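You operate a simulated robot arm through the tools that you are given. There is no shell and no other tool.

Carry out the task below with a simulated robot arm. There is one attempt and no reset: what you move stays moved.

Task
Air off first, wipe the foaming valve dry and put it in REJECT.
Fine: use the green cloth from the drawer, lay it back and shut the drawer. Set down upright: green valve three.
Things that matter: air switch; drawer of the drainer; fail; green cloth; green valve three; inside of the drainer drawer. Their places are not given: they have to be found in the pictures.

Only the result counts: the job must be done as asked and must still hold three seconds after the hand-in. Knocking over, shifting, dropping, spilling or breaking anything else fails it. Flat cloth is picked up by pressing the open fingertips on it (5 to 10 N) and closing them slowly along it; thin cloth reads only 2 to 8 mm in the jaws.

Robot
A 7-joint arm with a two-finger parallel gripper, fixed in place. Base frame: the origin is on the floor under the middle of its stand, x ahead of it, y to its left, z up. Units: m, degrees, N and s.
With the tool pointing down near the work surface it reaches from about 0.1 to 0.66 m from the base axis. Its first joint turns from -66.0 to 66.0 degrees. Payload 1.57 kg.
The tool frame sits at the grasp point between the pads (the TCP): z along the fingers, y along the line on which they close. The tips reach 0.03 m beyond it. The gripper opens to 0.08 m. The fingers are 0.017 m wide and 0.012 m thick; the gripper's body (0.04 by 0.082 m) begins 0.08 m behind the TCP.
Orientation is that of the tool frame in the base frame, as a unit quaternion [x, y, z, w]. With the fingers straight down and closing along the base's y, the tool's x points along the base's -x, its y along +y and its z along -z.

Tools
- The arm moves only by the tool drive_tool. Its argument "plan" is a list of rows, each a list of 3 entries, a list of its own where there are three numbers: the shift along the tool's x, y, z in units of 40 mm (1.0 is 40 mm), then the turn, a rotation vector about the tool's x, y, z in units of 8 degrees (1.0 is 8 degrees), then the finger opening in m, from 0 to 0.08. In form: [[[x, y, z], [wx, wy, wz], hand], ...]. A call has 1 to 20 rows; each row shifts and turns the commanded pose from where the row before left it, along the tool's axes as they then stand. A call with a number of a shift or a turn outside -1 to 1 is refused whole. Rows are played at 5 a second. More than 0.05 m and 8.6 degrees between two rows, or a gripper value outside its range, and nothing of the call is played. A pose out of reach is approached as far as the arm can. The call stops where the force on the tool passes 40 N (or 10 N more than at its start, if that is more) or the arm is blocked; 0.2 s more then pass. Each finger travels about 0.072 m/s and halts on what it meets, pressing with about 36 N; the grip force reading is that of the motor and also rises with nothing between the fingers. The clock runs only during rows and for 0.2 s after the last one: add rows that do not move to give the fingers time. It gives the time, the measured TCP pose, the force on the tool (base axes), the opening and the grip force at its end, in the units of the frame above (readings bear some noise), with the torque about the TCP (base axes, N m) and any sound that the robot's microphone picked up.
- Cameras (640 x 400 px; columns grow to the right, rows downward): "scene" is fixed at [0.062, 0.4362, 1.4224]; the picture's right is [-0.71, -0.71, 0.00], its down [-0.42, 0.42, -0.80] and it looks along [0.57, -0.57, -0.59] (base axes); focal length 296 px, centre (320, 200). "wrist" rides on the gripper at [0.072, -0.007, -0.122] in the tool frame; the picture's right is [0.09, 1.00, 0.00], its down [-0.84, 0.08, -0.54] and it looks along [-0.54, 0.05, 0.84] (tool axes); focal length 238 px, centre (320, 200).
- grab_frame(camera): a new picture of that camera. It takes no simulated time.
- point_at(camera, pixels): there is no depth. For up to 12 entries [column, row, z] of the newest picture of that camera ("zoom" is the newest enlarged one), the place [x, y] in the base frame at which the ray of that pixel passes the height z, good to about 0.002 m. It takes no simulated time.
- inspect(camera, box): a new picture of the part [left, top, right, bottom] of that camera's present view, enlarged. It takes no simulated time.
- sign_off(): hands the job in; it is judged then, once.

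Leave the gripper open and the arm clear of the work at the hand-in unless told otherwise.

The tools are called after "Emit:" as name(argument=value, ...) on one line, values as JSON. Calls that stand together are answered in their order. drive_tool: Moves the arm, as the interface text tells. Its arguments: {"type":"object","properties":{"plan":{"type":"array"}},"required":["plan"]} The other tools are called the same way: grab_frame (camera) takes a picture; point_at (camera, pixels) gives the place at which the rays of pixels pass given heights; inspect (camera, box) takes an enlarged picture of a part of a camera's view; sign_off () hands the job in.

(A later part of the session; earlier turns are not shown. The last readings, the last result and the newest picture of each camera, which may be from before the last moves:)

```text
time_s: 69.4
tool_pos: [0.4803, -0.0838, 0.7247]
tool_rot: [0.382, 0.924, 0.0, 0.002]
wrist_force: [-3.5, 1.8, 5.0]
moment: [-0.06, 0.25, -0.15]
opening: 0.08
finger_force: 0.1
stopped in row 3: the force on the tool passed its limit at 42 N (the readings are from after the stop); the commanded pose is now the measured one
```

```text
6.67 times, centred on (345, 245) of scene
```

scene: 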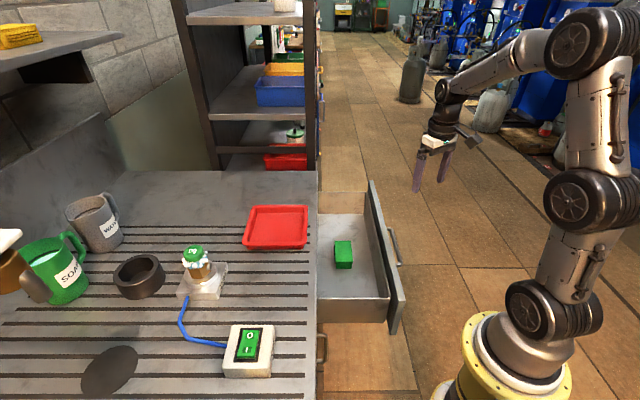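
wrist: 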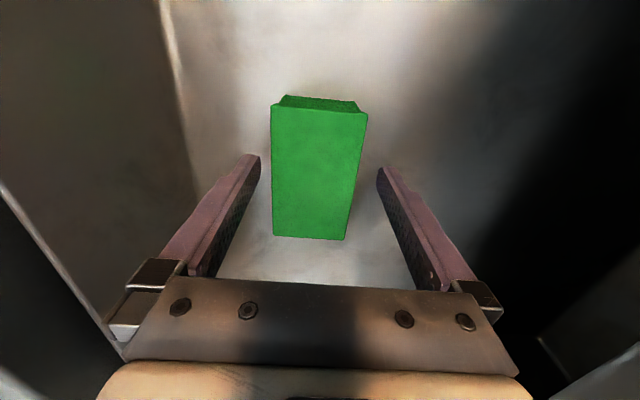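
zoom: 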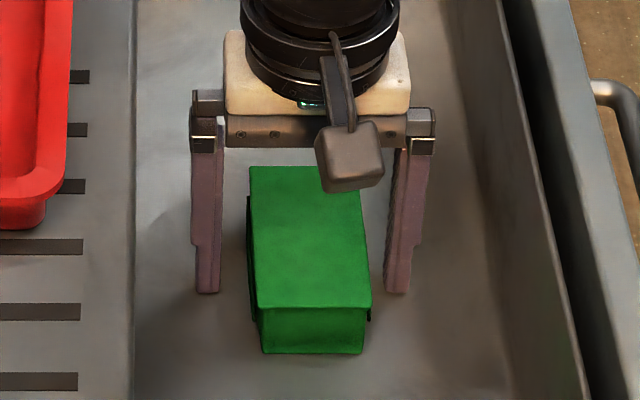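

The floor is at about z 0.694, lower than I thought: my first grip held only the upper half of the pad. I lift 3 mm and now close over its full height.

Emit:
drive_tool(plan=[[[0, 0, -0.06], [0, 0, 0], 0.08], [[0, 0, 0], [0, 0, 0], 0.06], [[0, 0, 0], [0, 0, 0], 0.055], [[0, 0, 0], [0, 0, 0], 0.05], [[0, 0, 0], [0, 0, 0], 0.04], [[0, 0, 0], [0, 0, 0], 0.03], [[0, 0, 0], [0, 0, 0], 0.02], [[0, 0, 0], [0, 0, 0], 0.02]])

Emit:
inspect(camera="scene", box=[315, 215, 375, 275])

Emit:
inspect(camera="wrist", box=[220, 80, 420, 290])

```text
time_s: 71.2
tool_pos: [0.4829, -0.0854, 0.7259]
tool_rot: [0.382, 0.924, 0.0, 0.002]
wrist_force: [0.0, 1.1, 0.1]
moment: [0.01, 0.01, 0.01]
opening: 0.0549
finger_force: 35.4
```

```text
6.67 times, centred on (345, 245) of scene
```

zoom: 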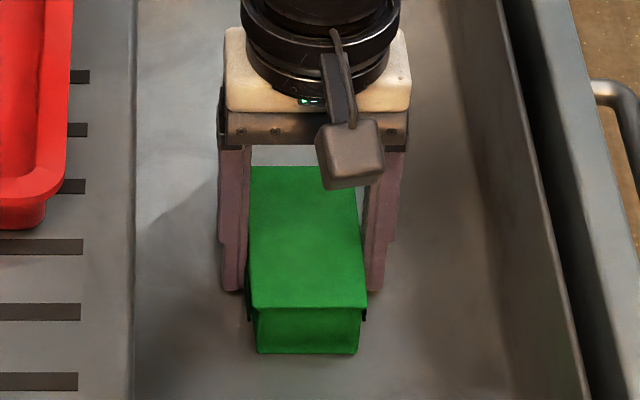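

```text
1.90 times, centred on (320, 185) of wrist
```

zoom: 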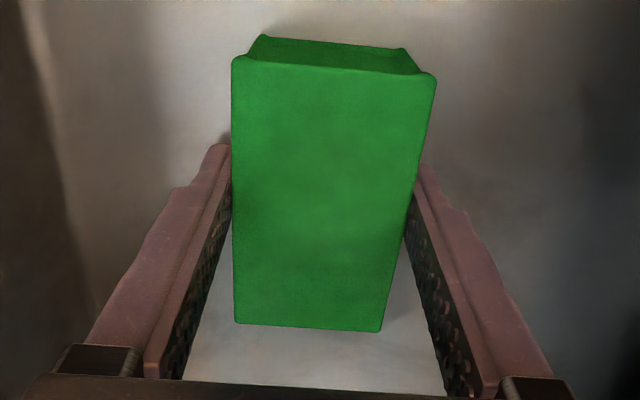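

Holding at 54.9 mm, 35 N. I lift in very small steps and check whether the pad follows.

Emit:
drive_tool(plan=[[[0, 0, -0.05], [0, 0, 0], 0.02], [[0, 0, -0.05], [0, 0, 0], 0.02], [[0, 0, -0.05], [0, 0, 0], 0.02], [[0, 0, -0.05], [0, 0, 0], 0.02]])

Emit:
inspect(camera="scene", box=[315, 215, 375, 275])

```text
time_s: 72.2
tool_pos: [0.4812, -0.0849, 0.7345]
tool_rot: [0.382, 0.924, 0.0, 0.001]
wrist_force: [0.6, -0.3, -0.7]
moment: [-0.05, 0.02, -0.01]
opening: 0.0553
finger_force: 36.0
```

```text
6.67 times, centred on (345, 245) of scene
```

zoom: 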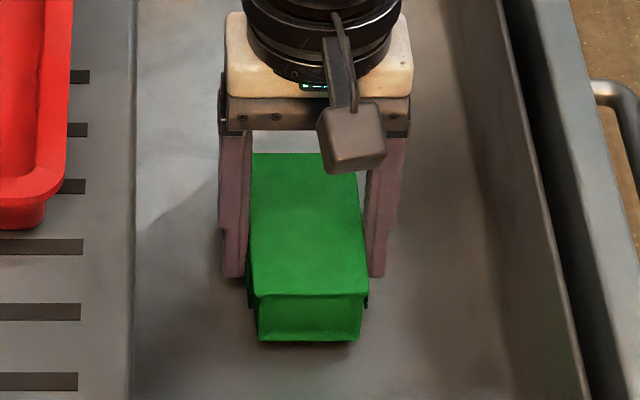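

The pad now rises with the gripper. I continue upward gently.

Emit:
drive_tool(plan=[[[0, 0, -0.15], [0, 0, 0], 0.02], [[0, 0, -0.25], [0, 0, 0], 0.02], [[0, 0, -0.4], [0, 0, 0], 0.02], [[0, 0, -0.5], [0, 0, 0], 0.02], [[0, 0, -0.5], [0, 0, 0], 0.02], [[0, 0, -0.5], [0, 0, 0], 0.02], [[0, 0, 0], [0, 0, 0], 0.02]])

Emit:
inspect(camera="scene", box=[290, 170, 390, 290])

Emit:
grab_frame(camera="wrist")

```text
time_s: 73.8
tool_pos: [0.4801, -0.0855, 0.8262]
tool_rot: [0.382, 0.924, 0.001, 0.001]
wrist_force: [-0.3, -0.2, -0.6]
moment: [0.01, -0.03, 0.01]
opening: 0.0549
finger_force: 35.6
```

```text
3.33 times, centred on (340, 230) of scene
```

zoom: 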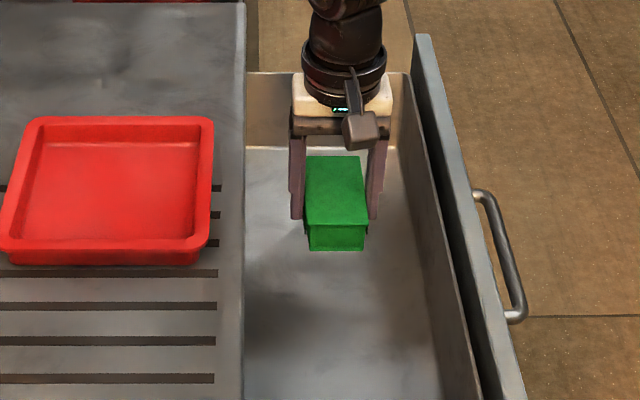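

```text
taken
```

wrist: 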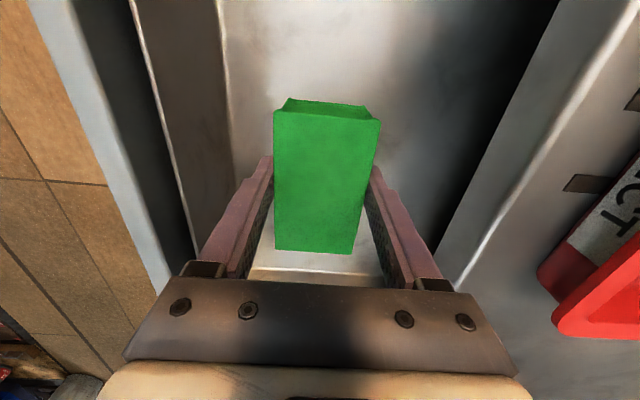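

The pad is firmly held now (pad bottom about 32 mm below the TCP). I raise it to z≈1.10, clear of everything, and turn 90° back.

Emit:
drive_tool(plan=[[[0, 0, -0.6], [0, 0, 0], 0.02], [[0, 0, -0.8], [0, 0, 0], 0.02], [[0, 0, -0.9], [0, 0, 0], 0.02], [[0, 0, -0.9], [0, 0, 0], 0.02], [[0, 0, -0.9], [0, 0, 0], 0.02], [[0, 0, -0.9], [0, 0, 0], 0.02], [[0, 0, -0.9], [0, 0, 0], 0.02], [[0, 0, -0.9], [0, 0, 0], 0.02], [[0, 0, 0], [0, 0, -0.9375], 0.02], [[0, 0, 0], [0, 0, -0.9375], 0.02], [[0, 0, 0], [0, 0, -0.9375], 0.02], [[0, 0, 0], [0, 0, -0.9375], 0.02], [[0, 0, 0], [0, 0, -0.9375], 0.02], [[0, 0, 0], [0, 0, -0.9375], 0.02], [[0, 0, 0], [0, 0, -0.9375], 0.02], [[0, 0, 0], [0, 0, -0.9375], 0.02], [[0, 0, 0], [0, 0, -0.9375], 0.02], [[0, 0, 0], [0, 0, -0.9375], 0.02], [[0, 0, 0], [0, 0, -0.9375], 0.02], [[0, 0, 0], [0, 0, -0.9375], 0.02]])

Emit:
grab_frame(camera="scene")

Emit:
inspect(camera="scene", box=[170, 230, 240, 305])

```text
time_s: 78.0
tool_pos: [0.48, -0.087, 1.0984]
tool_rot: [-0.385, 0.923, -0.001, 0.002]
wrist_force: [0.0, -0.5, -1.0]
moment: [0.01, 0.03, 0.0]
opening: 0.0548
finger_force: 36.2
```

```text
taken
```

scene: 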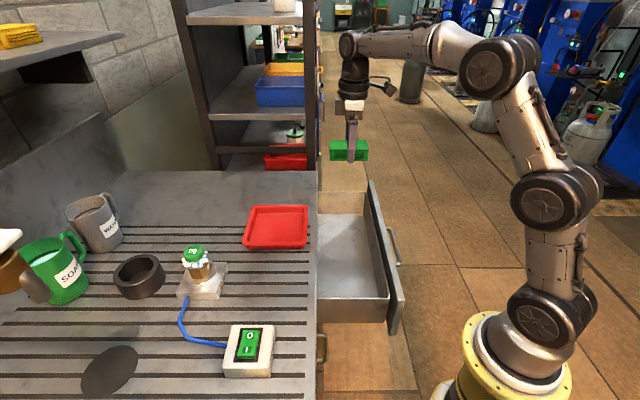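

```text
5.33 times, centred on (205, 268) of scene
```

zoom: 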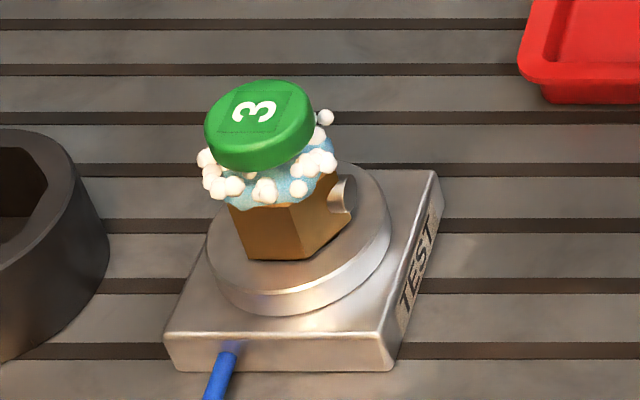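

Pad still held with its long side pointing into the bench. I continue rotating another 90° so the camera will look down over the valve when the pad comes from the +v side.

Emit:
drive_tool(plan=[[[0, 0, 0], [0, 0, -0.9375], 0.02], [[0, 0, 0], [0, 0, -0.9375], 0.02], [[0, 0, 0], [0, 0, -0.9375], 0.02], [[0, 0, 0], [0, 0, -0.9375], 0.02], [[0, 0, 0], [0, 0, -0.9375], 0.02], [[0, 0, 0], [0, 0, -0.9375], 0.02], [[0, 0, 0], [0, 0, -0.9375], 0.02], [[0, 0, 0], [0, 0, -0.9375], 0.02], [[0, 0, 0], [0, 0, -0.9375], 0.02], [[0, 0, 0], [0, 0, -0.9375], 0.02], [[0, 0, 0], [0, 0, -0.9375], 0.02], [[0, 0, 0], [0, 0, -0.9375], 0.02], [[0, 0, 0], [0, 0, 0], 0.02]])

Emit:
grab_frame(camera="wrist")

```text
time_s: 80.8
tool_pos: [0.4795, -0.0859, 1.0979]
tool_rot: [0.925, -0.381, 0.001, -0.001]
wrist_force: [0.2, -0.1, -0.6]
moment: [-0.01, 0.0, 0.01]
opening: 0.055
finger_force: 35.7
```

```text
taken
```

wrist: 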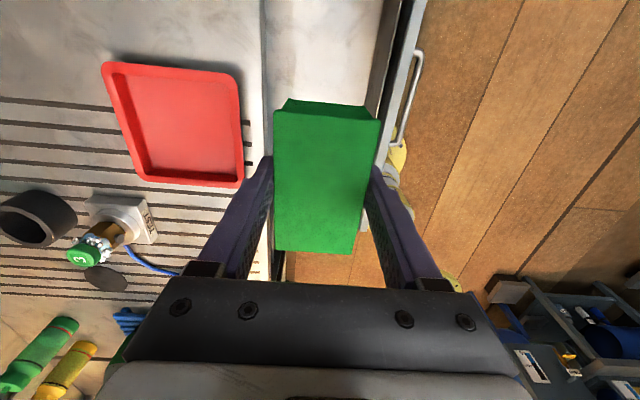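

Now I carry the pad over the bench (pad bottom at z≈1.07, above the valve's 0.97) to a spot beside the valve on the +v side, to measure the valve with the wrist camera.

Emit:
drive_tool(plan=[[[-0.8, -0.68, 0], [0, 0, 0], 0.02], [[-0.8, -0.68, 0], [0, 0, 0], 0.02], [[-0.8, -0.68, 0], [0, 0, 0], 0.02], [[-0.8, -0.68, 0], [0, 0, 0], 0.02], [[-0.8, -0.68, 0], [0, 0, 0], 0.02], [[-0.8, -0.68, 0], [0, 0, 0], 0.02], [[-0.8, -0.68, 0], [0, 0, 0], 0.02], [[-0.8, -0.68, 0], [0, 0, 0], 0.02], [[-0.8, -0.68, 0], [0, 0, 0], 0.02], [[-0.8, -0.68, 0], [0, 0, 0], 0.02], [[0, 0, 0], [0, 0, 0], 0.02]])

Emit:
grab_frame(camera="wrist")

Emit:
grab_frame(camera="scene")

```text
time_s: 83.2
tool_pos: [0.4465, 0.3344, 1.0957]
tool_rot: [0.924, -0.382, 0.001, 0.0]
wrist_force: [-0.3, 1.2, -1.0]
moment: [0.0, 0.0, 0.01]
opening: 0.0548
finger_force: 36.2
```

```text
taken
```

wrist: 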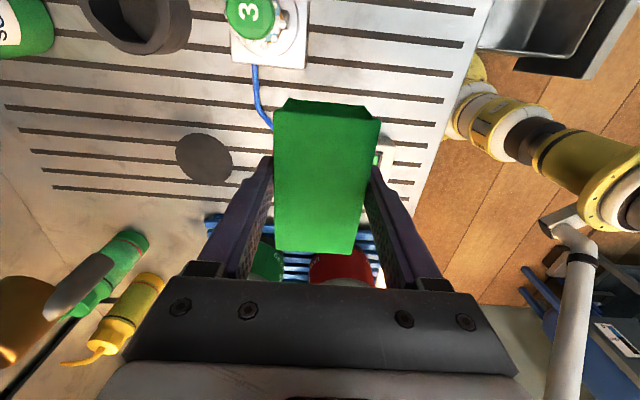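

```text
taken
```

scene: 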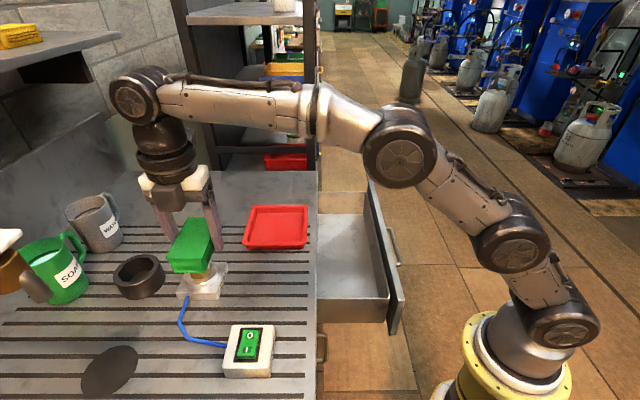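

The valve is at the top edge of the wrist image (250,10). I shift 4 cm in −v and 4.5 cm in +u for a better view of it.

Emit:
drive_tool(plan=[[[0.5, -0.56, 0], [0, 0, 0], 0.02], [[0.5, -0.56, 0], [0, 0, 0], 0.02], [[0, 0, 0], [0, 0, 0], 0.02]])

Emit:
grab_frame(camera="wrist")

Emit:
inspect(camera="wrist", box=[240, 20, 400, 120])

```text
time_s: 84.0
tool_pos: [0.4921, 0.3333, 1.0929]
tool_rot: [0.924, -0.382, 0.001, -0.001]
wrist_force: [-0.2, 0.7, 0.1]
moment: [0.0, 0.0, -0.01]
opening: 0.0547
finger_force: 35.9
out of reach, approached as far as the arm can: row 2
```

```text
taken
```

wrist: 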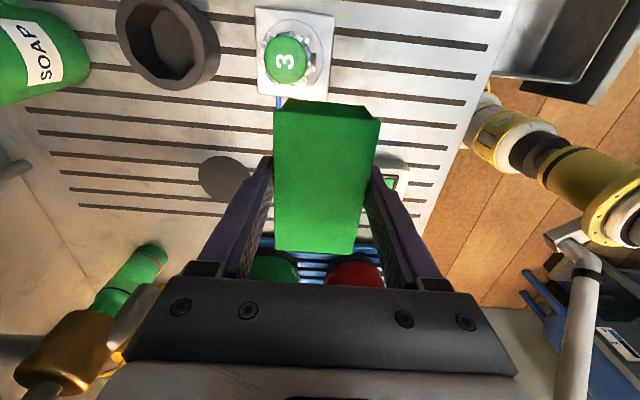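

```text
4.00 times, centred on (320, 70) of wrist
```

zoom: 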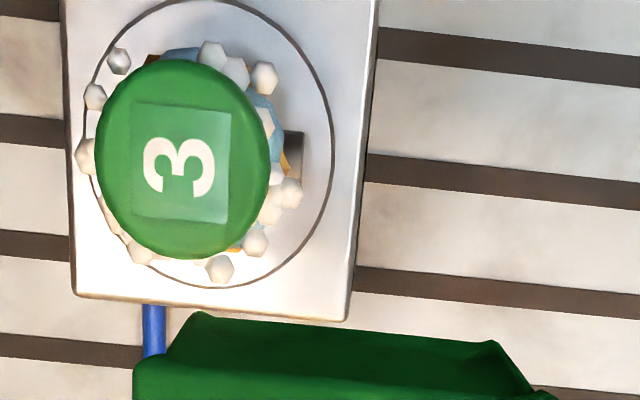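

Good view: the cap is at wrist px (286,60), foam balls ring it. I triangulate cap centre and stand.

Emit:
point_at(camera="wrist", pixels=[[285.75, 60, 0.95], [285.75, 60, 0.96], [285.75, 60, 0.97], [285.75, 60, 0.98], [264, 60, 0.965], [308, 60, 0.965], [286, 36, 0.965], [286, 84, 0.965], [296, 51, 0.9]])

Emit:
point_at(camera="scene", pixels=[[193.6, 252.3, 0.95], [193.6, 252.3, 0.96], [193.6, 252.3, 0.97], [193.6, 252.3, 0.98], [201, 273, 0.9], [201, 273, 0.895]])

```text
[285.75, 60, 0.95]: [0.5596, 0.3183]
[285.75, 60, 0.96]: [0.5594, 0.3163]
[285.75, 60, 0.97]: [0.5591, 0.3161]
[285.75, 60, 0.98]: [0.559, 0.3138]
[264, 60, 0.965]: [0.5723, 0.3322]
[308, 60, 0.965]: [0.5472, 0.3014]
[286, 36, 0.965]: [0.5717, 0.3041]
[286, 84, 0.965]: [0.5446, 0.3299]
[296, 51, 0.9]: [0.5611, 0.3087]
```

```text
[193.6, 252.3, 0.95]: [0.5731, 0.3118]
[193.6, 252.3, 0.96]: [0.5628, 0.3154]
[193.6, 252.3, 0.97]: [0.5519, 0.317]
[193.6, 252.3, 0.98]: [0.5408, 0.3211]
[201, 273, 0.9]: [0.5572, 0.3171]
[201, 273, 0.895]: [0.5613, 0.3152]
```

Cap centre is (0.559, 0.316), radius ≈0.0195, top z≈0.964; so foam sits near z≈0.945. Check neighbours (black ring right edge px (220,55), SOAP mug) before lowering beside the valve.

Emit:
point_at(camera="wrist", pixels=[[220, 55, 0.9], [220, 55, 0.92], [90, 70, 0.93], [245, 180, 0.88], [335, 30, 0.89], [255, 95, 0.89]])

Emit:
drive_tool(plan=[[[-0.5, 0, 0.3], [0, 0, 0], 0.02], [[-0.5, 0, 0.6], [0, 0, 0], 0.02], [[0, 0, 0.6], [0, 0, 0], 0.02], [[0, 0, 0], [0, 0, 0], 0.02]])

Emit:
grab_frame(camera="wrist")

Emit:
inspect(camera="scene", box=[120, 180, 280, 330])

```text
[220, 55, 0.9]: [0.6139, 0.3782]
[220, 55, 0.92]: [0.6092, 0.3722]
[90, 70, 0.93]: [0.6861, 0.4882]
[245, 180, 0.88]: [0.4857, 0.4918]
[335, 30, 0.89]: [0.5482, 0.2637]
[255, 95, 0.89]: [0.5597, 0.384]
```

```text
time_s: 85.0
tool_pos: [0.4621, 0.3603, 1.0347]
tool_rot: [0.924, -0.382, 0.002, -0.001]
wrist_force: [0.4, -0.3, -1.1]
moment: [0.02, 0.02, 0.01]
opening: 0.0548
finger_force: 36.0
```

```text
taken
```

wrist: 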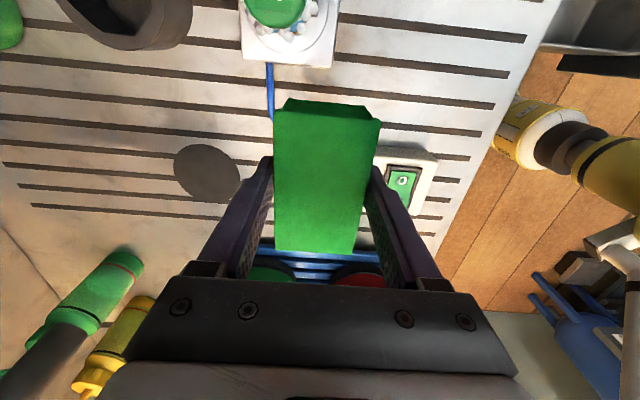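

```text
2.67 times, centred on (200, 255) of scene
```

zoom: 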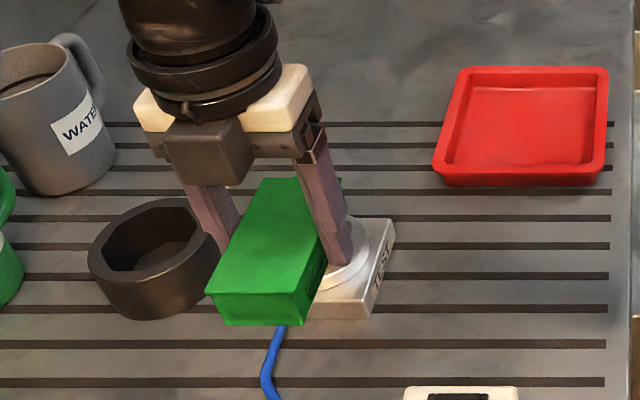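

TCP is at u 0.5815, v −0.072. I lower to wiping height (z 0.962) and then align with the valve in u (0.6187).

Emit:
drive_tool(plan=[[[0, 0, 0.6], [0, 0, 0], 0.02], [[0, 0, 0.6], [0, 0, 0], 0.02], [[0, 0, 0.6], [0, 0, 0], 0.02], [[0, -0.3, 0], [0, 0, 0], 0.02], [[0, -0.3, 0], [0, 0, 0], 0.02], [[0, -0.3, 0], [0, 0, 0], 0.02], [[0, 0, 0], [0, 0, 0], 0.02]])

Emit:
grab_frame(camera="wrist")

Emit:
inspect(camera="scene", box=[120, 180, 280, 330])

```text
time_s: 86.6
tool_pos: [0.4893, 0.3855, 0.9638]
tool_rot: [0.924, -0.382, 0.001, -0.001]
wrist_force: [0.7, 0.1, -0.6]
moment: [0.03, -0.01, -0.01]
opening: 0.0551
finger_force: 36.0
```

```text
taken
```

wrist: 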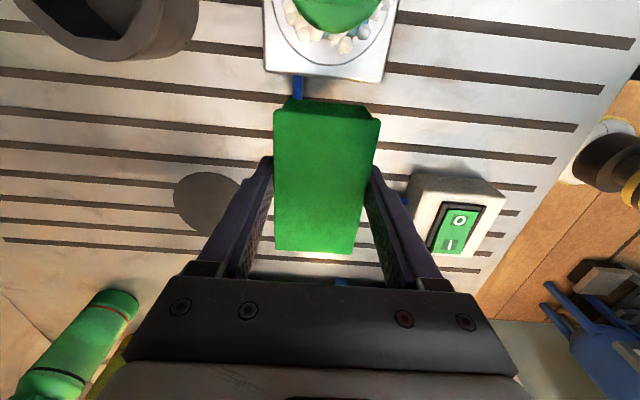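

```text
2.67 times, centred on (200, 255) of scene
```

zoom: 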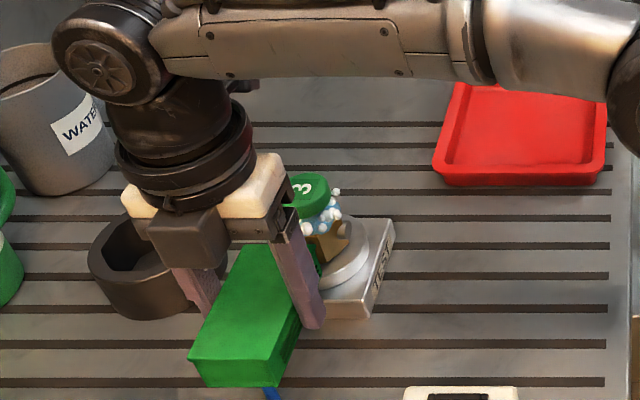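

Reached (u 0.6186, v −0.0734, z 0.964). The pad end is about 3 cm from the foam. I approach 2.4 cm.

Emit:
drive_tool(plan=[[[0.3, 0, 0], [0, 0, 0], 0.02], [[0.3, 0, 0], [0, 0, 0], 0.02], [[0, 0, 0], [0, 0, 0], 0.02]])

Emit:
inspect(camera="wrist", box=[240, 0, 400, 120])

Emit:
inspect(camera="scene", box=[160, 220, 240, 310])

```text
time_s: 87.4
tool_pos: [0.5051, 0.3683, 0.9632]
tool_rot: [0.924, -0.382, 0.002, 0.0]
wrist_force: [0.6, 0.3, 0.0]
moment: [-0.03, 0.01, 0.01]
opening: 0.0551
finger_force: 35.8
```

```text
3.33 times, centred on (320, 60) of wrist
```

zoom: 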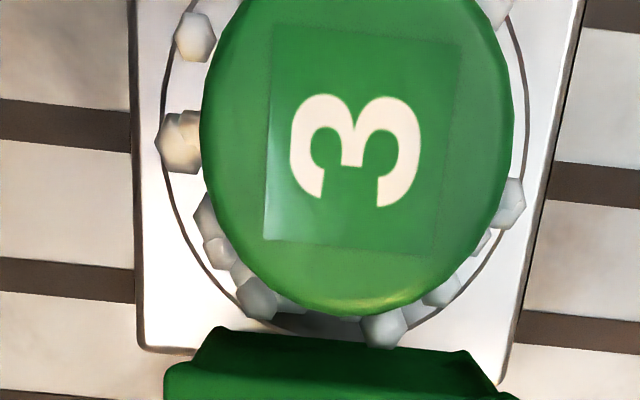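

```text
4.44 times, centred on (200, 265) of scene
```

zoom: 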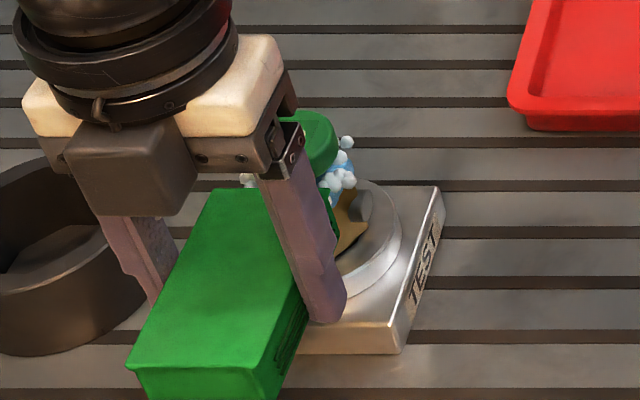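

A few mm remain. I approach in 1 mm steps, watching the force.

Emit:
drive_tool(plan=[[[0.05, 0, 0], [0, 0, 0], 0.02], [[0.05, 0, 0], [0, 0, 0], 0.02], [[0, 0, 0], [0, 0, 0], 0.02]])

Emit:
inspect(camera="wrist", box=[240, 0, 400, 120])

```text
time_s: 88.2
tool_pos: [0.5085, 0.3657, 0.9625]
tool_rot: [0.924, -0.383, 0.001, -0.002]
wrist_force: [-0.6, -0.2, 0.6]
moment: [-0.01, 0.01, 0.02]
opening: 0.0547
finger_force: 36.2
```

```text
3.33 times, centred on (320, 60) of wrist
```

zoom: 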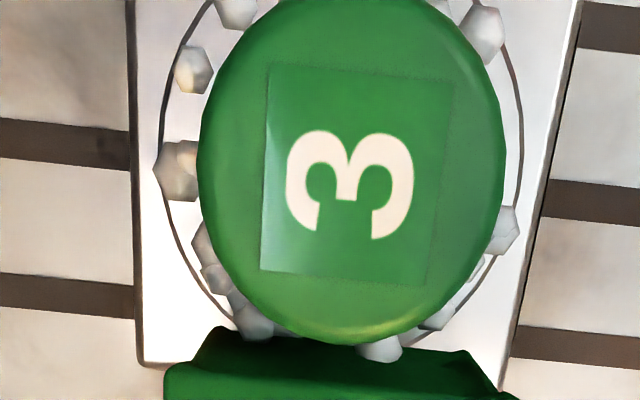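

Emit:
drive_tool(plan=[[[0.03, 0, 0], [0, 0, 0], 0.02], [[0.03, 0, 0], [0, 0, 0], 0.02], [[0, 0, 0], [0, 0, 0], 0.02]])

Emit:
inspect(camera="wrist", box=[240, 0, 400, 120])

```text
time_s: 89.0
tool_pos: [0.509, 0.3649, 0.9627]
tool_rot: [0.924, -0.383, 0.002, -0.001]
wrist_force: [1.3, 0.0, -1.0]
moment: [0.02, 0.0, 0.02]
opening: 0.055
finger_force: 35.1
```

```text
3.33 times, centred on (320, 60) of wrist
```

zoom: 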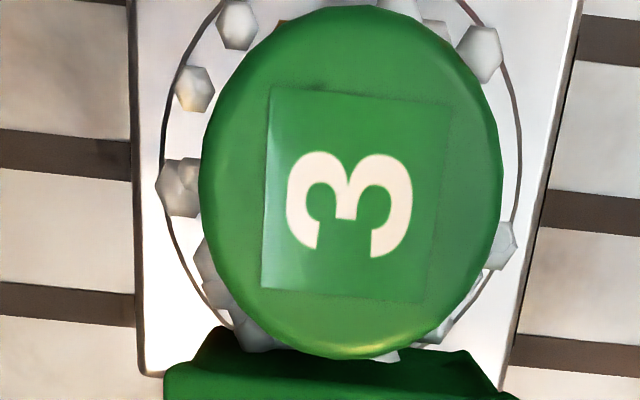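

Emit:
drive_tool(plan=[[[0.03, 0, 0], [0, 0, 0], 0.02], [[0.03, 0, 0], [0, 0, 0], 0.02], [[0, 0, 0], [0, 0, 0], 0.02]])

Emit:
inspect(camera="wrist", box=[240, 0, 400, 120])

Emit:
inspect(camera="scene", box=[160, 220, 240, 310])

```text
time_s: 89.8
tool_pos: [0.5115, 0.3628, 0.963]
tool_rot: [0.924, -0.382, 0.001, 0.0]
wrist_force: [-0.9, -0.7, -0.5]
moment: [0.04, -0.02, -0.01]
opening: 0.0548
finger_force: 36.3
```

```text
3.33 times, centred on (320, 60) of wrist
```

zoom: 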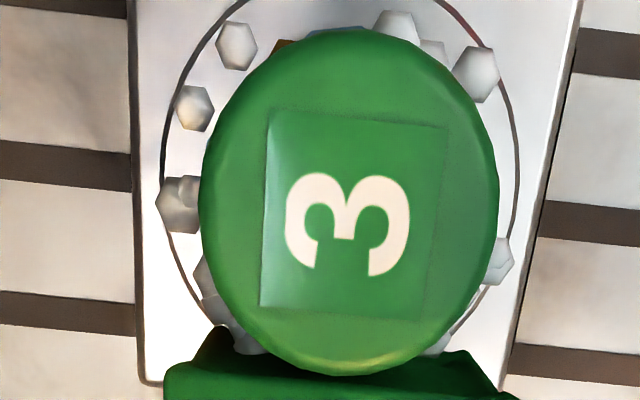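

```text
4.44 times, centred on (200, 265) of scene
```

zoom: 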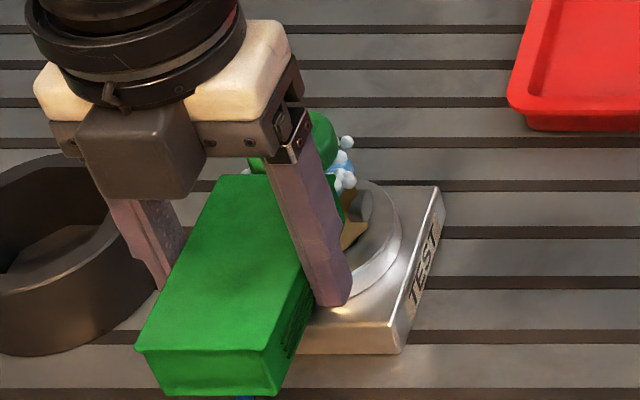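

Still no contact force. One more millimetre at a time.

Emit:
drive_tool(plan=[[[0.025, 0, 0], [0, 0, 0], 0.02], [[0.02, 0, 0], [0, 0, 0], 0.02], [[0, 0, 0], [0, 0, 0], 0.02]])

Emit:
inspect(camera="wrist", box=[240, 0, 400, 120])

```text
time_s: 90.6
tool_pos: [0.5125, 0.3613, 0.9622]
tool_rot: [0.924, -0.381, 0.001, 0.0]
wrist_force: [-0.4, 0.7, 0.4]
moment: [0.0, -0.04, 0.04]
opening: 0.0551
finger_force: 35.4
```

```text
3.33 times, centred on (320, 60) of wrist
```

zoom: 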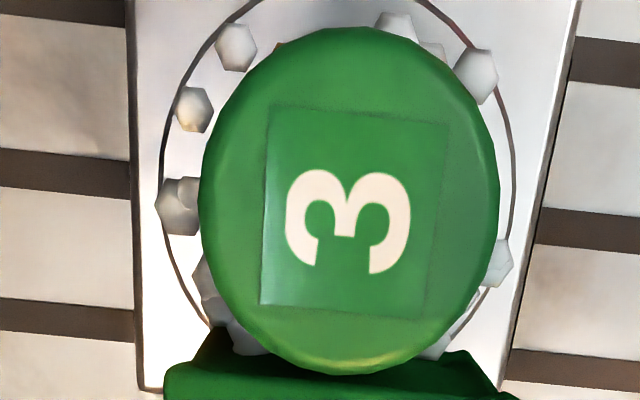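

The plate edge moved relative to the cap between pictures, so the valve shifts slightly under the touch: contact is on, very light. I back off 2 cm and look at whether foam has been wiped there.

Emit:
drive_tool(plan=[[[-0.25, 0, 0], [0, 0, 0], 0.02], [[-0.3, 0, 0], [0, 0, 0], 0.02], [[0, 0, 0], [0, 0, 0], 0.02]])

Emit:
inspect(camera="wrist", box=[240, 0, 400, 120])

Emit:
inspect(camera="scene", box=[160, 220, 240, 310])

```text
time_s: 91.4
tool_pos: [0.4964, 0.3775, 0.9629]
tool_rot: [0.924, -0.381, 0.002, 0.0]
wrist_force: [-0.3, 0.5, -0.5]
moment: [-0.01, -0.01, 0.01]
opening: 0.055
finger_force: 35.9
```

```text
3.33 times, centred on (320, 60) of wrist
```

zoom: 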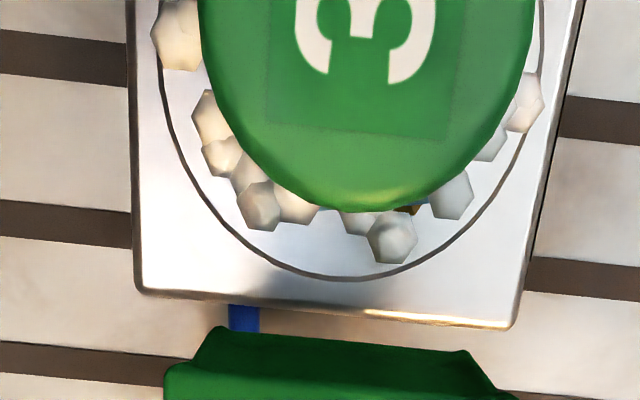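

```text
4.44 times, centred on (200, 265) of scene
```

zoom: 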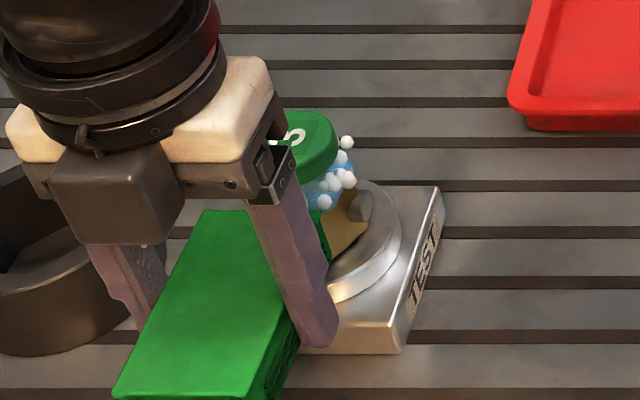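

The foam balls are still there, so a mere touch doesn't wipe. I check whether the valve moved on its stand by re-triangulating the cap from a slightly higher/backed-off view.

Emit:
drive_tool(plan=[[[-0.3, 0, -0.6], [0, 0, 0], 0.02], [[0, 0, -0.8], [0, 0, 0], 0.02], [[0.9, 0.3, -0.3], [0, 0, 0], 0.02], [[0.6, 0.3, 0], [0, 0, 0], 0.02], [[0, 0, 0], [0, 0, 0], 0.02]])

Emit:
inspect(camera="wrist", box=[220, 0, 400, 120])

Emit:
inspect(camera="scene", box=[170, 230, 240, 305])

```text
time_s: 92.6
tool_pos: [0.5128, 0.3258, 1.0304]
tool_rot: [0.924, -0.382, 0.001, 0.0]
wrist_force: [1.0, -0.4, -1.2]
moment: [0.04, 0.01, 0.01]
opening: 0.0549
finger_force: 36.5
```

```text
3.33 times, centred on (310, 60) of wrist
```

zoom: 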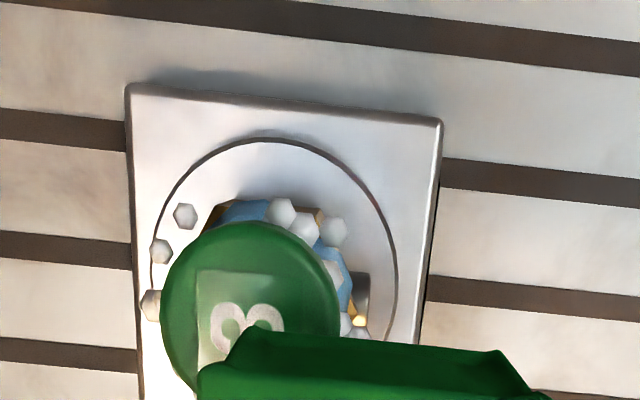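

```text
5.33 times, centred on (205, 268) of scene
```

zoom: 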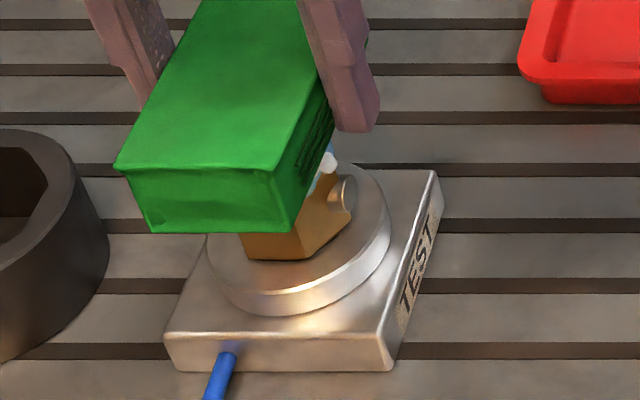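

In the scene view the hex body sits where it was, so the valve is still seated. My pad was touching mainly the cap (z 0.952–0.964), while the foam is below it. I'll go back out, lower the pad so its top lies just under the cap rim (TCP z 0.948), and rub the foam band itself.

Emit:
drive_tool(plan=[[[-0.75, 0, 0], [0, 0, 0], 0.02], [[-0.75, 0, 0], [0, 0, 0], 0.02], [[0, -0.3, 0.5], [0, 0, 0], 0.02], [[0, -0.3, 0.8], [0, 0, 0], 0.02], [[0, 0, 0.75], [0, 0, 0], 0.02], [[0.3, 0, 0], [0, 0, 0], 0.02], [[0, 0, 0], [0, 0, 0], 0.02]])

Emit:
inspect(camera="wrist", box=[240, 0, 400, 120])

Emit:
inspect(camera="scene", box=[160, 220, 240, 310])

```text
time_s: 94.2
tool_pos: [0.496, 0.3774, 0.9481]
tool_rot: [0.924, -0.382, 0.001, 0.0]
wrist_force: [0.0, 0.0, -1.1]
moment: [0.02, -0.02, 0.02]
opening: 0.0548
finger_force: 35.7
```

```text
3.33 times, centred on (320, 60) of wrist
```

zoom: 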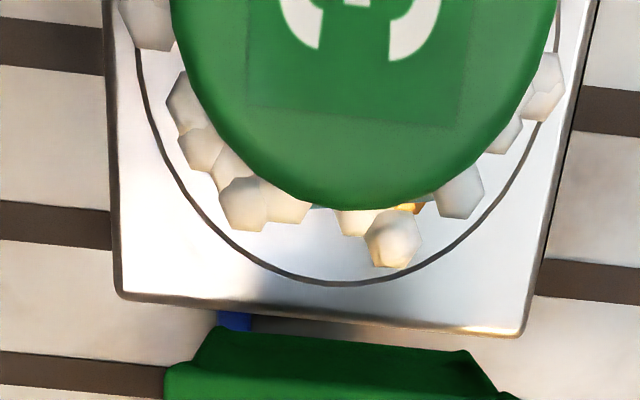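

```text
4.44 times, centred on (200, 265) of scene
```

zoom: 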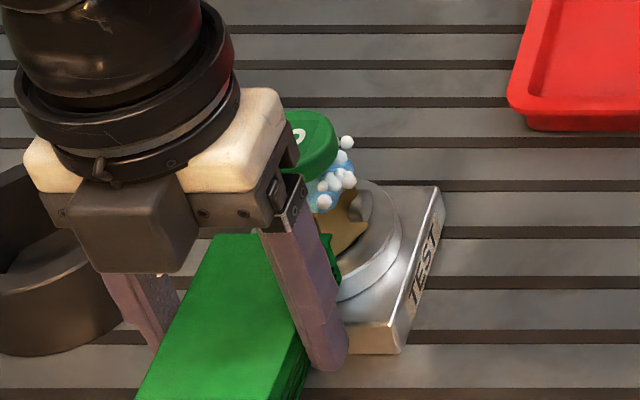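

Pad is at v −0.084 with its end 2 cm from the valve, top just below the cap. I approach 1.6 cm and then 1 mm steps.

Emit:
drive_tool(plan=[[[0.2, 0, 0], [0, 0, 0], 0.02], [[0.2, 0, 0], [0, 0, 0], 0.02], [[0.04, 0, 0], [0, 0, 0], 0.02], [[0.04, 0, 0], [0, 0, 0], 0.02], [[0, 0, 0], [0, 0, 0], 0.02]])

Emit:
inspect(camera="wrist", box=[240, 0, 400, 120])

Emit:
inspect(camera="scene", box=[160, 220, 240, 310])

```text
time_s: 95.4
tool_pos: [0.5099, 0.3633, 0.9477]
tool_rot: [0.924, -0.382, 0.001, 0.0]
wrist_force: [-0.5, 0.0, -0.1]
moment: [0.01, -0.01, 0.01]
opening: 0.055
finger_force: 36.3
```

```text
3.33 times, centred on (320, 60) of wrist
```

zoom: 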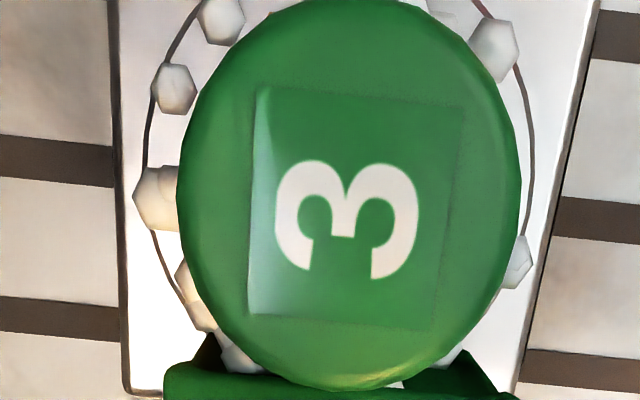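

```text
4.44 times, centred on (200, 265) of scene
```

zoom: 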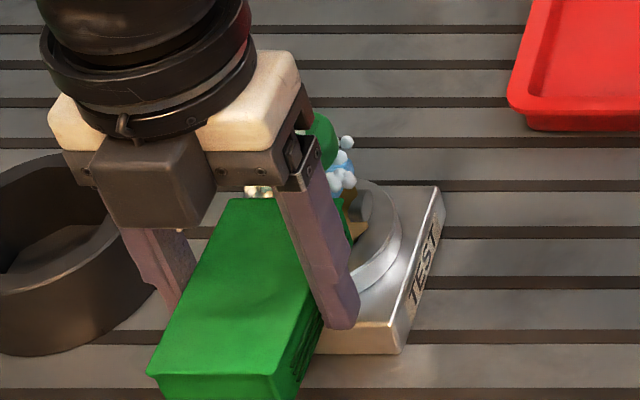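

Emit:
drive_tool(plan=[[[0.04, 0, 0], [0, 0, 0], 0.02], [[0.04, 0, 0], [0, 0, 0], 0.02], [[0, 0, 0], [0, 0, 0], 0.02]])

Emit:
inspect(camera="wrist", box=[240, 0, 400, 120])

```text
time_s: 96.2
tool_pos: [0.5124, 0.3618, 0.9481]
tool_rot: [0.924, -0.382, 0.001, -0.001]
wrist_force: [-0.7, 1.6, -0.1]
moment: [0.01, 0.01, 0.02]
opening: 0.0551
finger_force: 35.6
```

```text
3.33 times, centred on (320, 60) of wrist
```

zoom: 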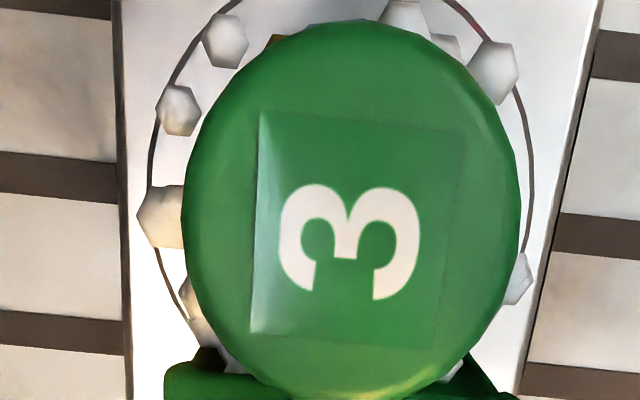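

Light contact (about 1.6 N). Now I rub sideways ±10 mm along the band.

Emit:
drive_tool(plan=[[[0, 0.12, 0], [0, 0, 0], 0.02], [[0, 0.12, 0], [0, 0, 0], 0.02], [[0, -0.12, 0], [0, 0, 0], 0.02], [[0, -0.12, 0], [0, 0, 0], 0.02], [[0, -0.12, 0], [0, 0, 0], 0.02], [[0, -0.12, 0], [0, 0, 0], 0.02], [[0, 0.12, 0], [0, 0, 0], 0.02], [[0, 0.12, 0], [0, 0, 0], 0.02], [[0, 0, 0], [0, 0, 0], 0.02]])

Emit:
inspect(camera="wrist", box=[240, 0, 400, 120])

Emit:
inspect(camera="scene", box=[160, 220, 240, 310])

```text
time_s: 98.2
tool_pos: [0.5122, 0.3608, 0.9495]
tool_rot: [0.924, -0.382, 0.001, -0.001]
wrist_force: [0.1, 0.9, -1.3]
moment: [-0.02, -0.03, 0.01]
opening: 0.0552
finger_force: 36.1
```

```text
3.33 times, centred on (320, 60) of wrist
```

zoom: 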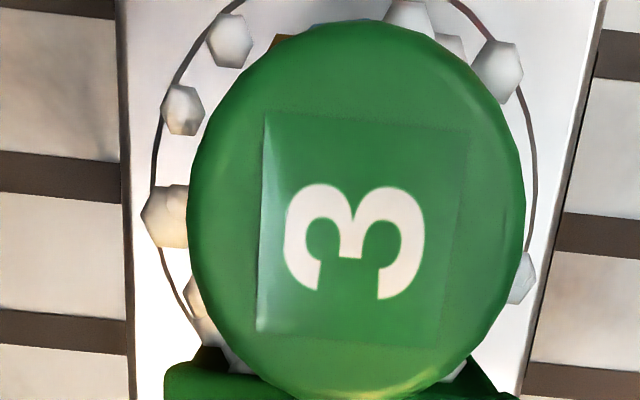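

```text
4.44 times, centred on (200, 265) of scene
```

zoom: 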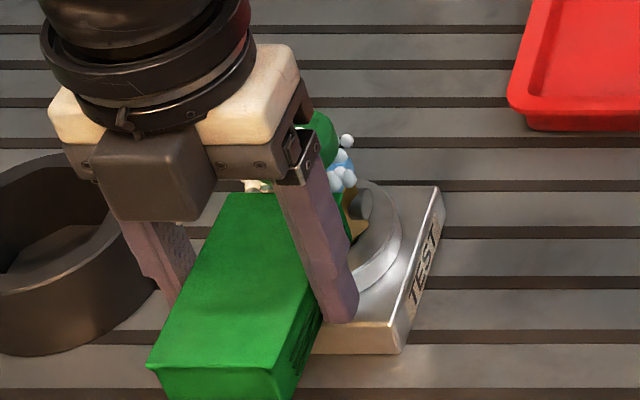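

Contact nearly lost. I press 1 mm more and check the force and the valve's position on its plate.

Emit:
drive_tool(plan=[[[0.03, 0, 0], [0, 0, 0], 0.02], [[0, 0, 0], [0, 0, 0], 0.02]])

Emit:
inspect(camera="wrist", box=[240, 0, 400, 120])

```text
time_s: 98.8
tool_pos: [0.5129, 0.3617, 0.9494]
tool_rot: [0.924, -0.382, 0.002, -0.001]
wrist_force: [-0.6, 1.4, -0.2]
moment: [-0.01, 0.0, -0.01]
opening: 0.0551
finger_force: 35.9
```

```text
3.33 times, centred on (320, 60) of wrist
```

zoom: 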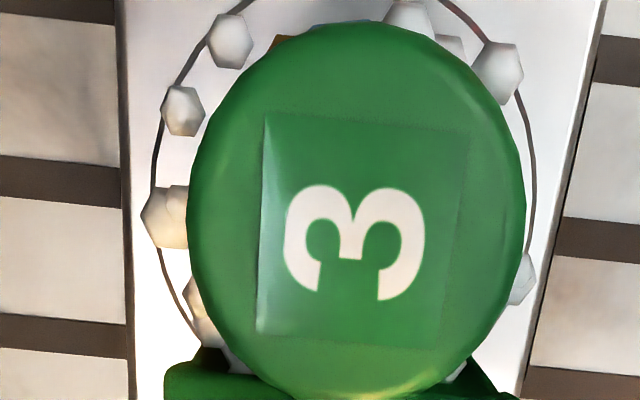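

The valve itself slides at about 1.5 N (it stands loose), so I must stay gentle. I back off to see if the rubbed side lost foam.

Emit:
drive_tool(plan=[[[-0.3, 0, 0], [0, 0, 0], 0.02], [[-0.5, 0, 0], [0, 0, 0], 0.02], [[0, 0, 0], [0, 0, 0], 0.02]])

Emit:
inspect(camera="wrist", box=[220, 0, 420, 120])

Emit:
inspect(camera="scene", box=[160, 220, 240, 310])

```text
time_s: 99.6
tool_pos: [0.4912, 0.3833, 0.9482]
tool_rot: [0.924, -0.383, 0.001, -0.001]
wrist_force: [-0.5, 0.4, -1.2]
moment: [0.04, -0.01, 0.03]
opening: 0.055
finger_force: 36.2
```

```text
3.20 times, centred on (320, 60) of wrist
```

zoom: 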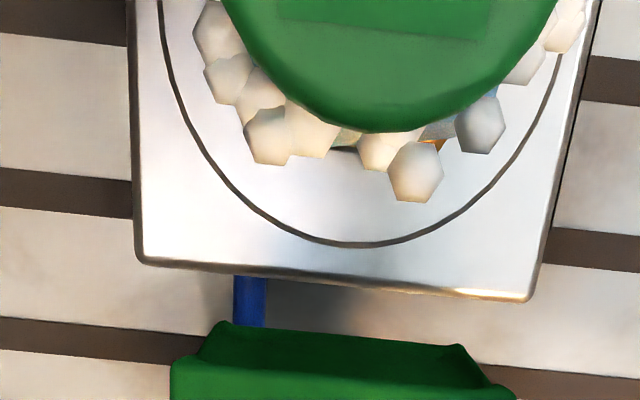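

```text
4.44 times, centred on (200, 265) of scene
```

zoom: 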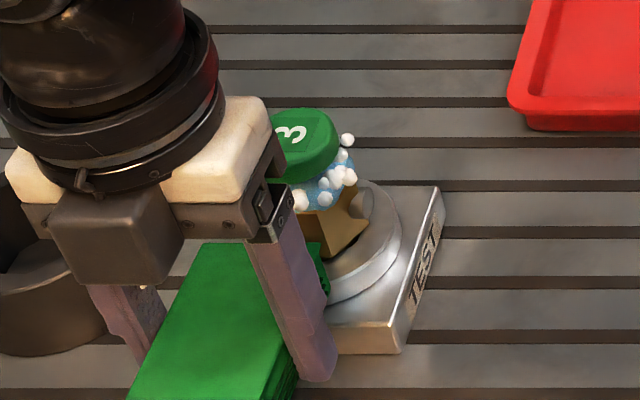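

The blue film seems to look patchier now. I zoom in strongly on the foam band in both cameras.

Emit:
inspect(camera="scene", box=[206, 236, 236, 286])

Emit:
inspect(camera="wrist", box=[270, 10, 410, 75])

```text
8.00 times, centred on (221, 261) of scene
```

zoom: 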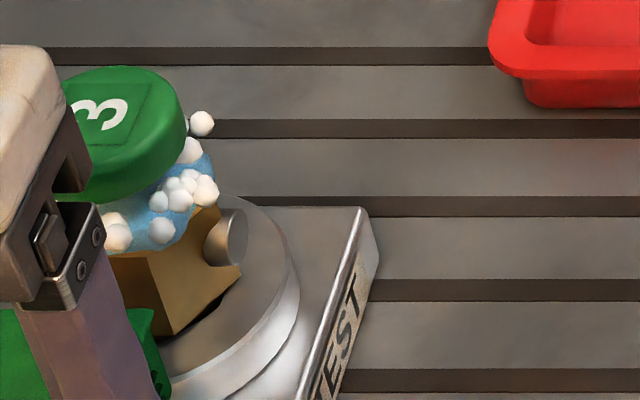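

```text
4.57 times, centred on (340, 42) of wrist
```

zoom: 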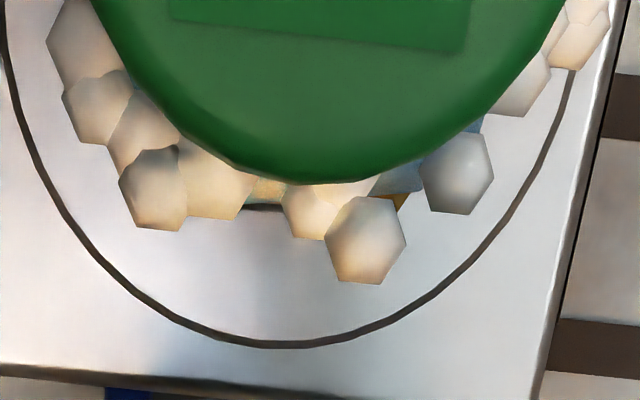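

I see a dark wedge under the hex body, so I want an unobstructed look at the valve. I raise the pad and move it away.

Emit:
drive_tool(plan=[[[-0.3, 0, -0.3], [0, 0, 0], 0.02], [[0, 0.5, -1], [0, 0, 0], 0.02], [[0, 0.8, -0.8], [0, 0, 0], 0.02], [[0, 1, -0.3], [0, 0, 0], 0.02], [[0, 1, 0], [0, 0, 0], 0.02], [[0, 0, 0], [0, 0, 0], 0.02]])

Emit:
inspect(camera="scene", box=[170, 230, 240, 305])

Emit:
grab_frame(camera="scene")

```text
time_s: 101.0
tool_pos: [0.3886, 0.2984, 1.0438]
tool_rot: [0.924, -0.382, 0.0, -0.001]
wrist_force: [-0.5, -0.2, -1.1]
moment: [-0.02, -0.06, -0.04]
opening: 0.0547
finger_force: 35.9
```

```text
5.33 times, centred on (205, 268) of scene
```

zoom: 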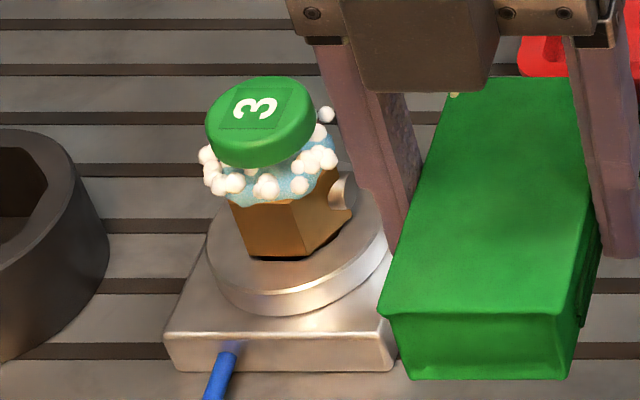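

```text
taken
```

scene: 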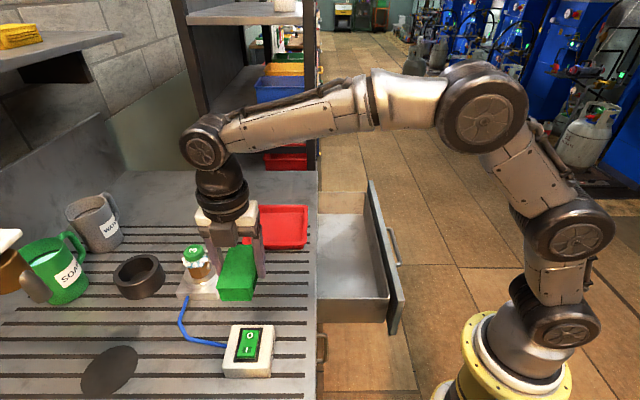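

The valve sits in a shallow recess of the stand (dark rim now visible as it shifted ~2 mm) and stays upright. Foam count is unchanged, so the rub must be firmer: I return and press to about 4–5 N against the recess wall, then make longer strokes.

Emit:
drive_tool(plan=[[[0, -0.85, 0.2], [0, 0, 0], 0.02], [[0, -0.85, 0.4], [0, 0, 0], 0.02], [[0, -0.85, 0.6], [0, 0, 0], 0.02], [[0, -0.75, 0.6], [0, 0, 0], 0.02], [[0, 0, 0.6], [0, 0, 0], 0.02], [[0.5, 0, 0], [0, 0, 0], 0.02], [[0.35, 0, 0], [0, 0, 0], 0.02], [[0.15, 0, 0], [0, 0, 0], 0.02], [[0, 0, 0], [0, 0, 0], 0.02]])

Emit:
inspect(camera="wrist", box=[240, 0, 400, 120])

```text
time_s: 103.0
tool_pos: [0.5109, 0.364, 0.9483]
tool_rot: [0.924, -0.382, 0.001, -0.001]
wrist_force: [-0.3, 0.2, -0.4]
moment: [-0.01, -0.01, 0.03]
opening: 0.0549
finger_force: 35.9
```

```text
3.33 times, centred on (320, 60) of wrist
```

zoom: 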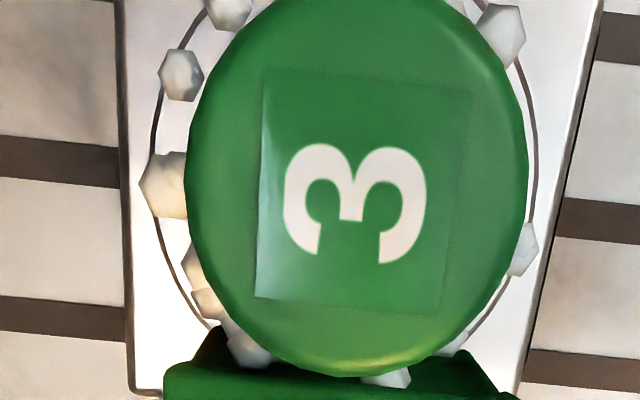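

Back at the valve. I press on in small steps.

Emit:
drive_tool(plan=[[[0.06, 0, 0], [0, 0, 0], 0.02], [[0.03, 0, 0], [0, 0, 0], 0.02], [[0.02, 0, 0], [0, 0, 0], 0.02], [[0, 0, 0], [0, 0, 0], 0.02]])

Emit:
inspect(camera="wrist", box=[240, 0, 400, 120])

```text
time_s: 104.0
tool_pos: [0.5142, 0.3606, 0.9492]
tool_rot: [0.924, -0.383, 0.002, -0.001]
wrist_force: [-1.7, 1.3, 0.2]
moment: [0.02, 0.03, -0.02]
opening: 0.0547
finger_force: 35.5
```

```text
3.33 times, centred on (320, 60) of wrist
```

zoom: 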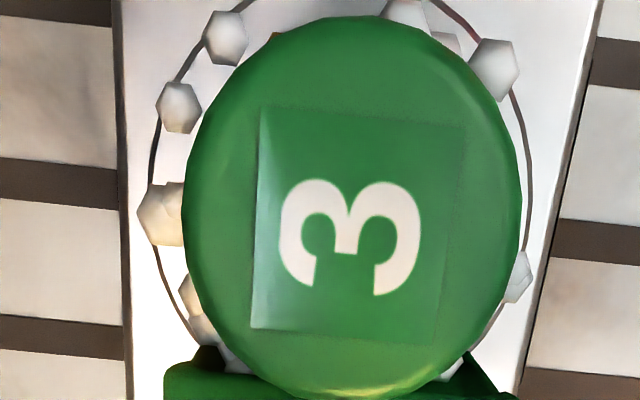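

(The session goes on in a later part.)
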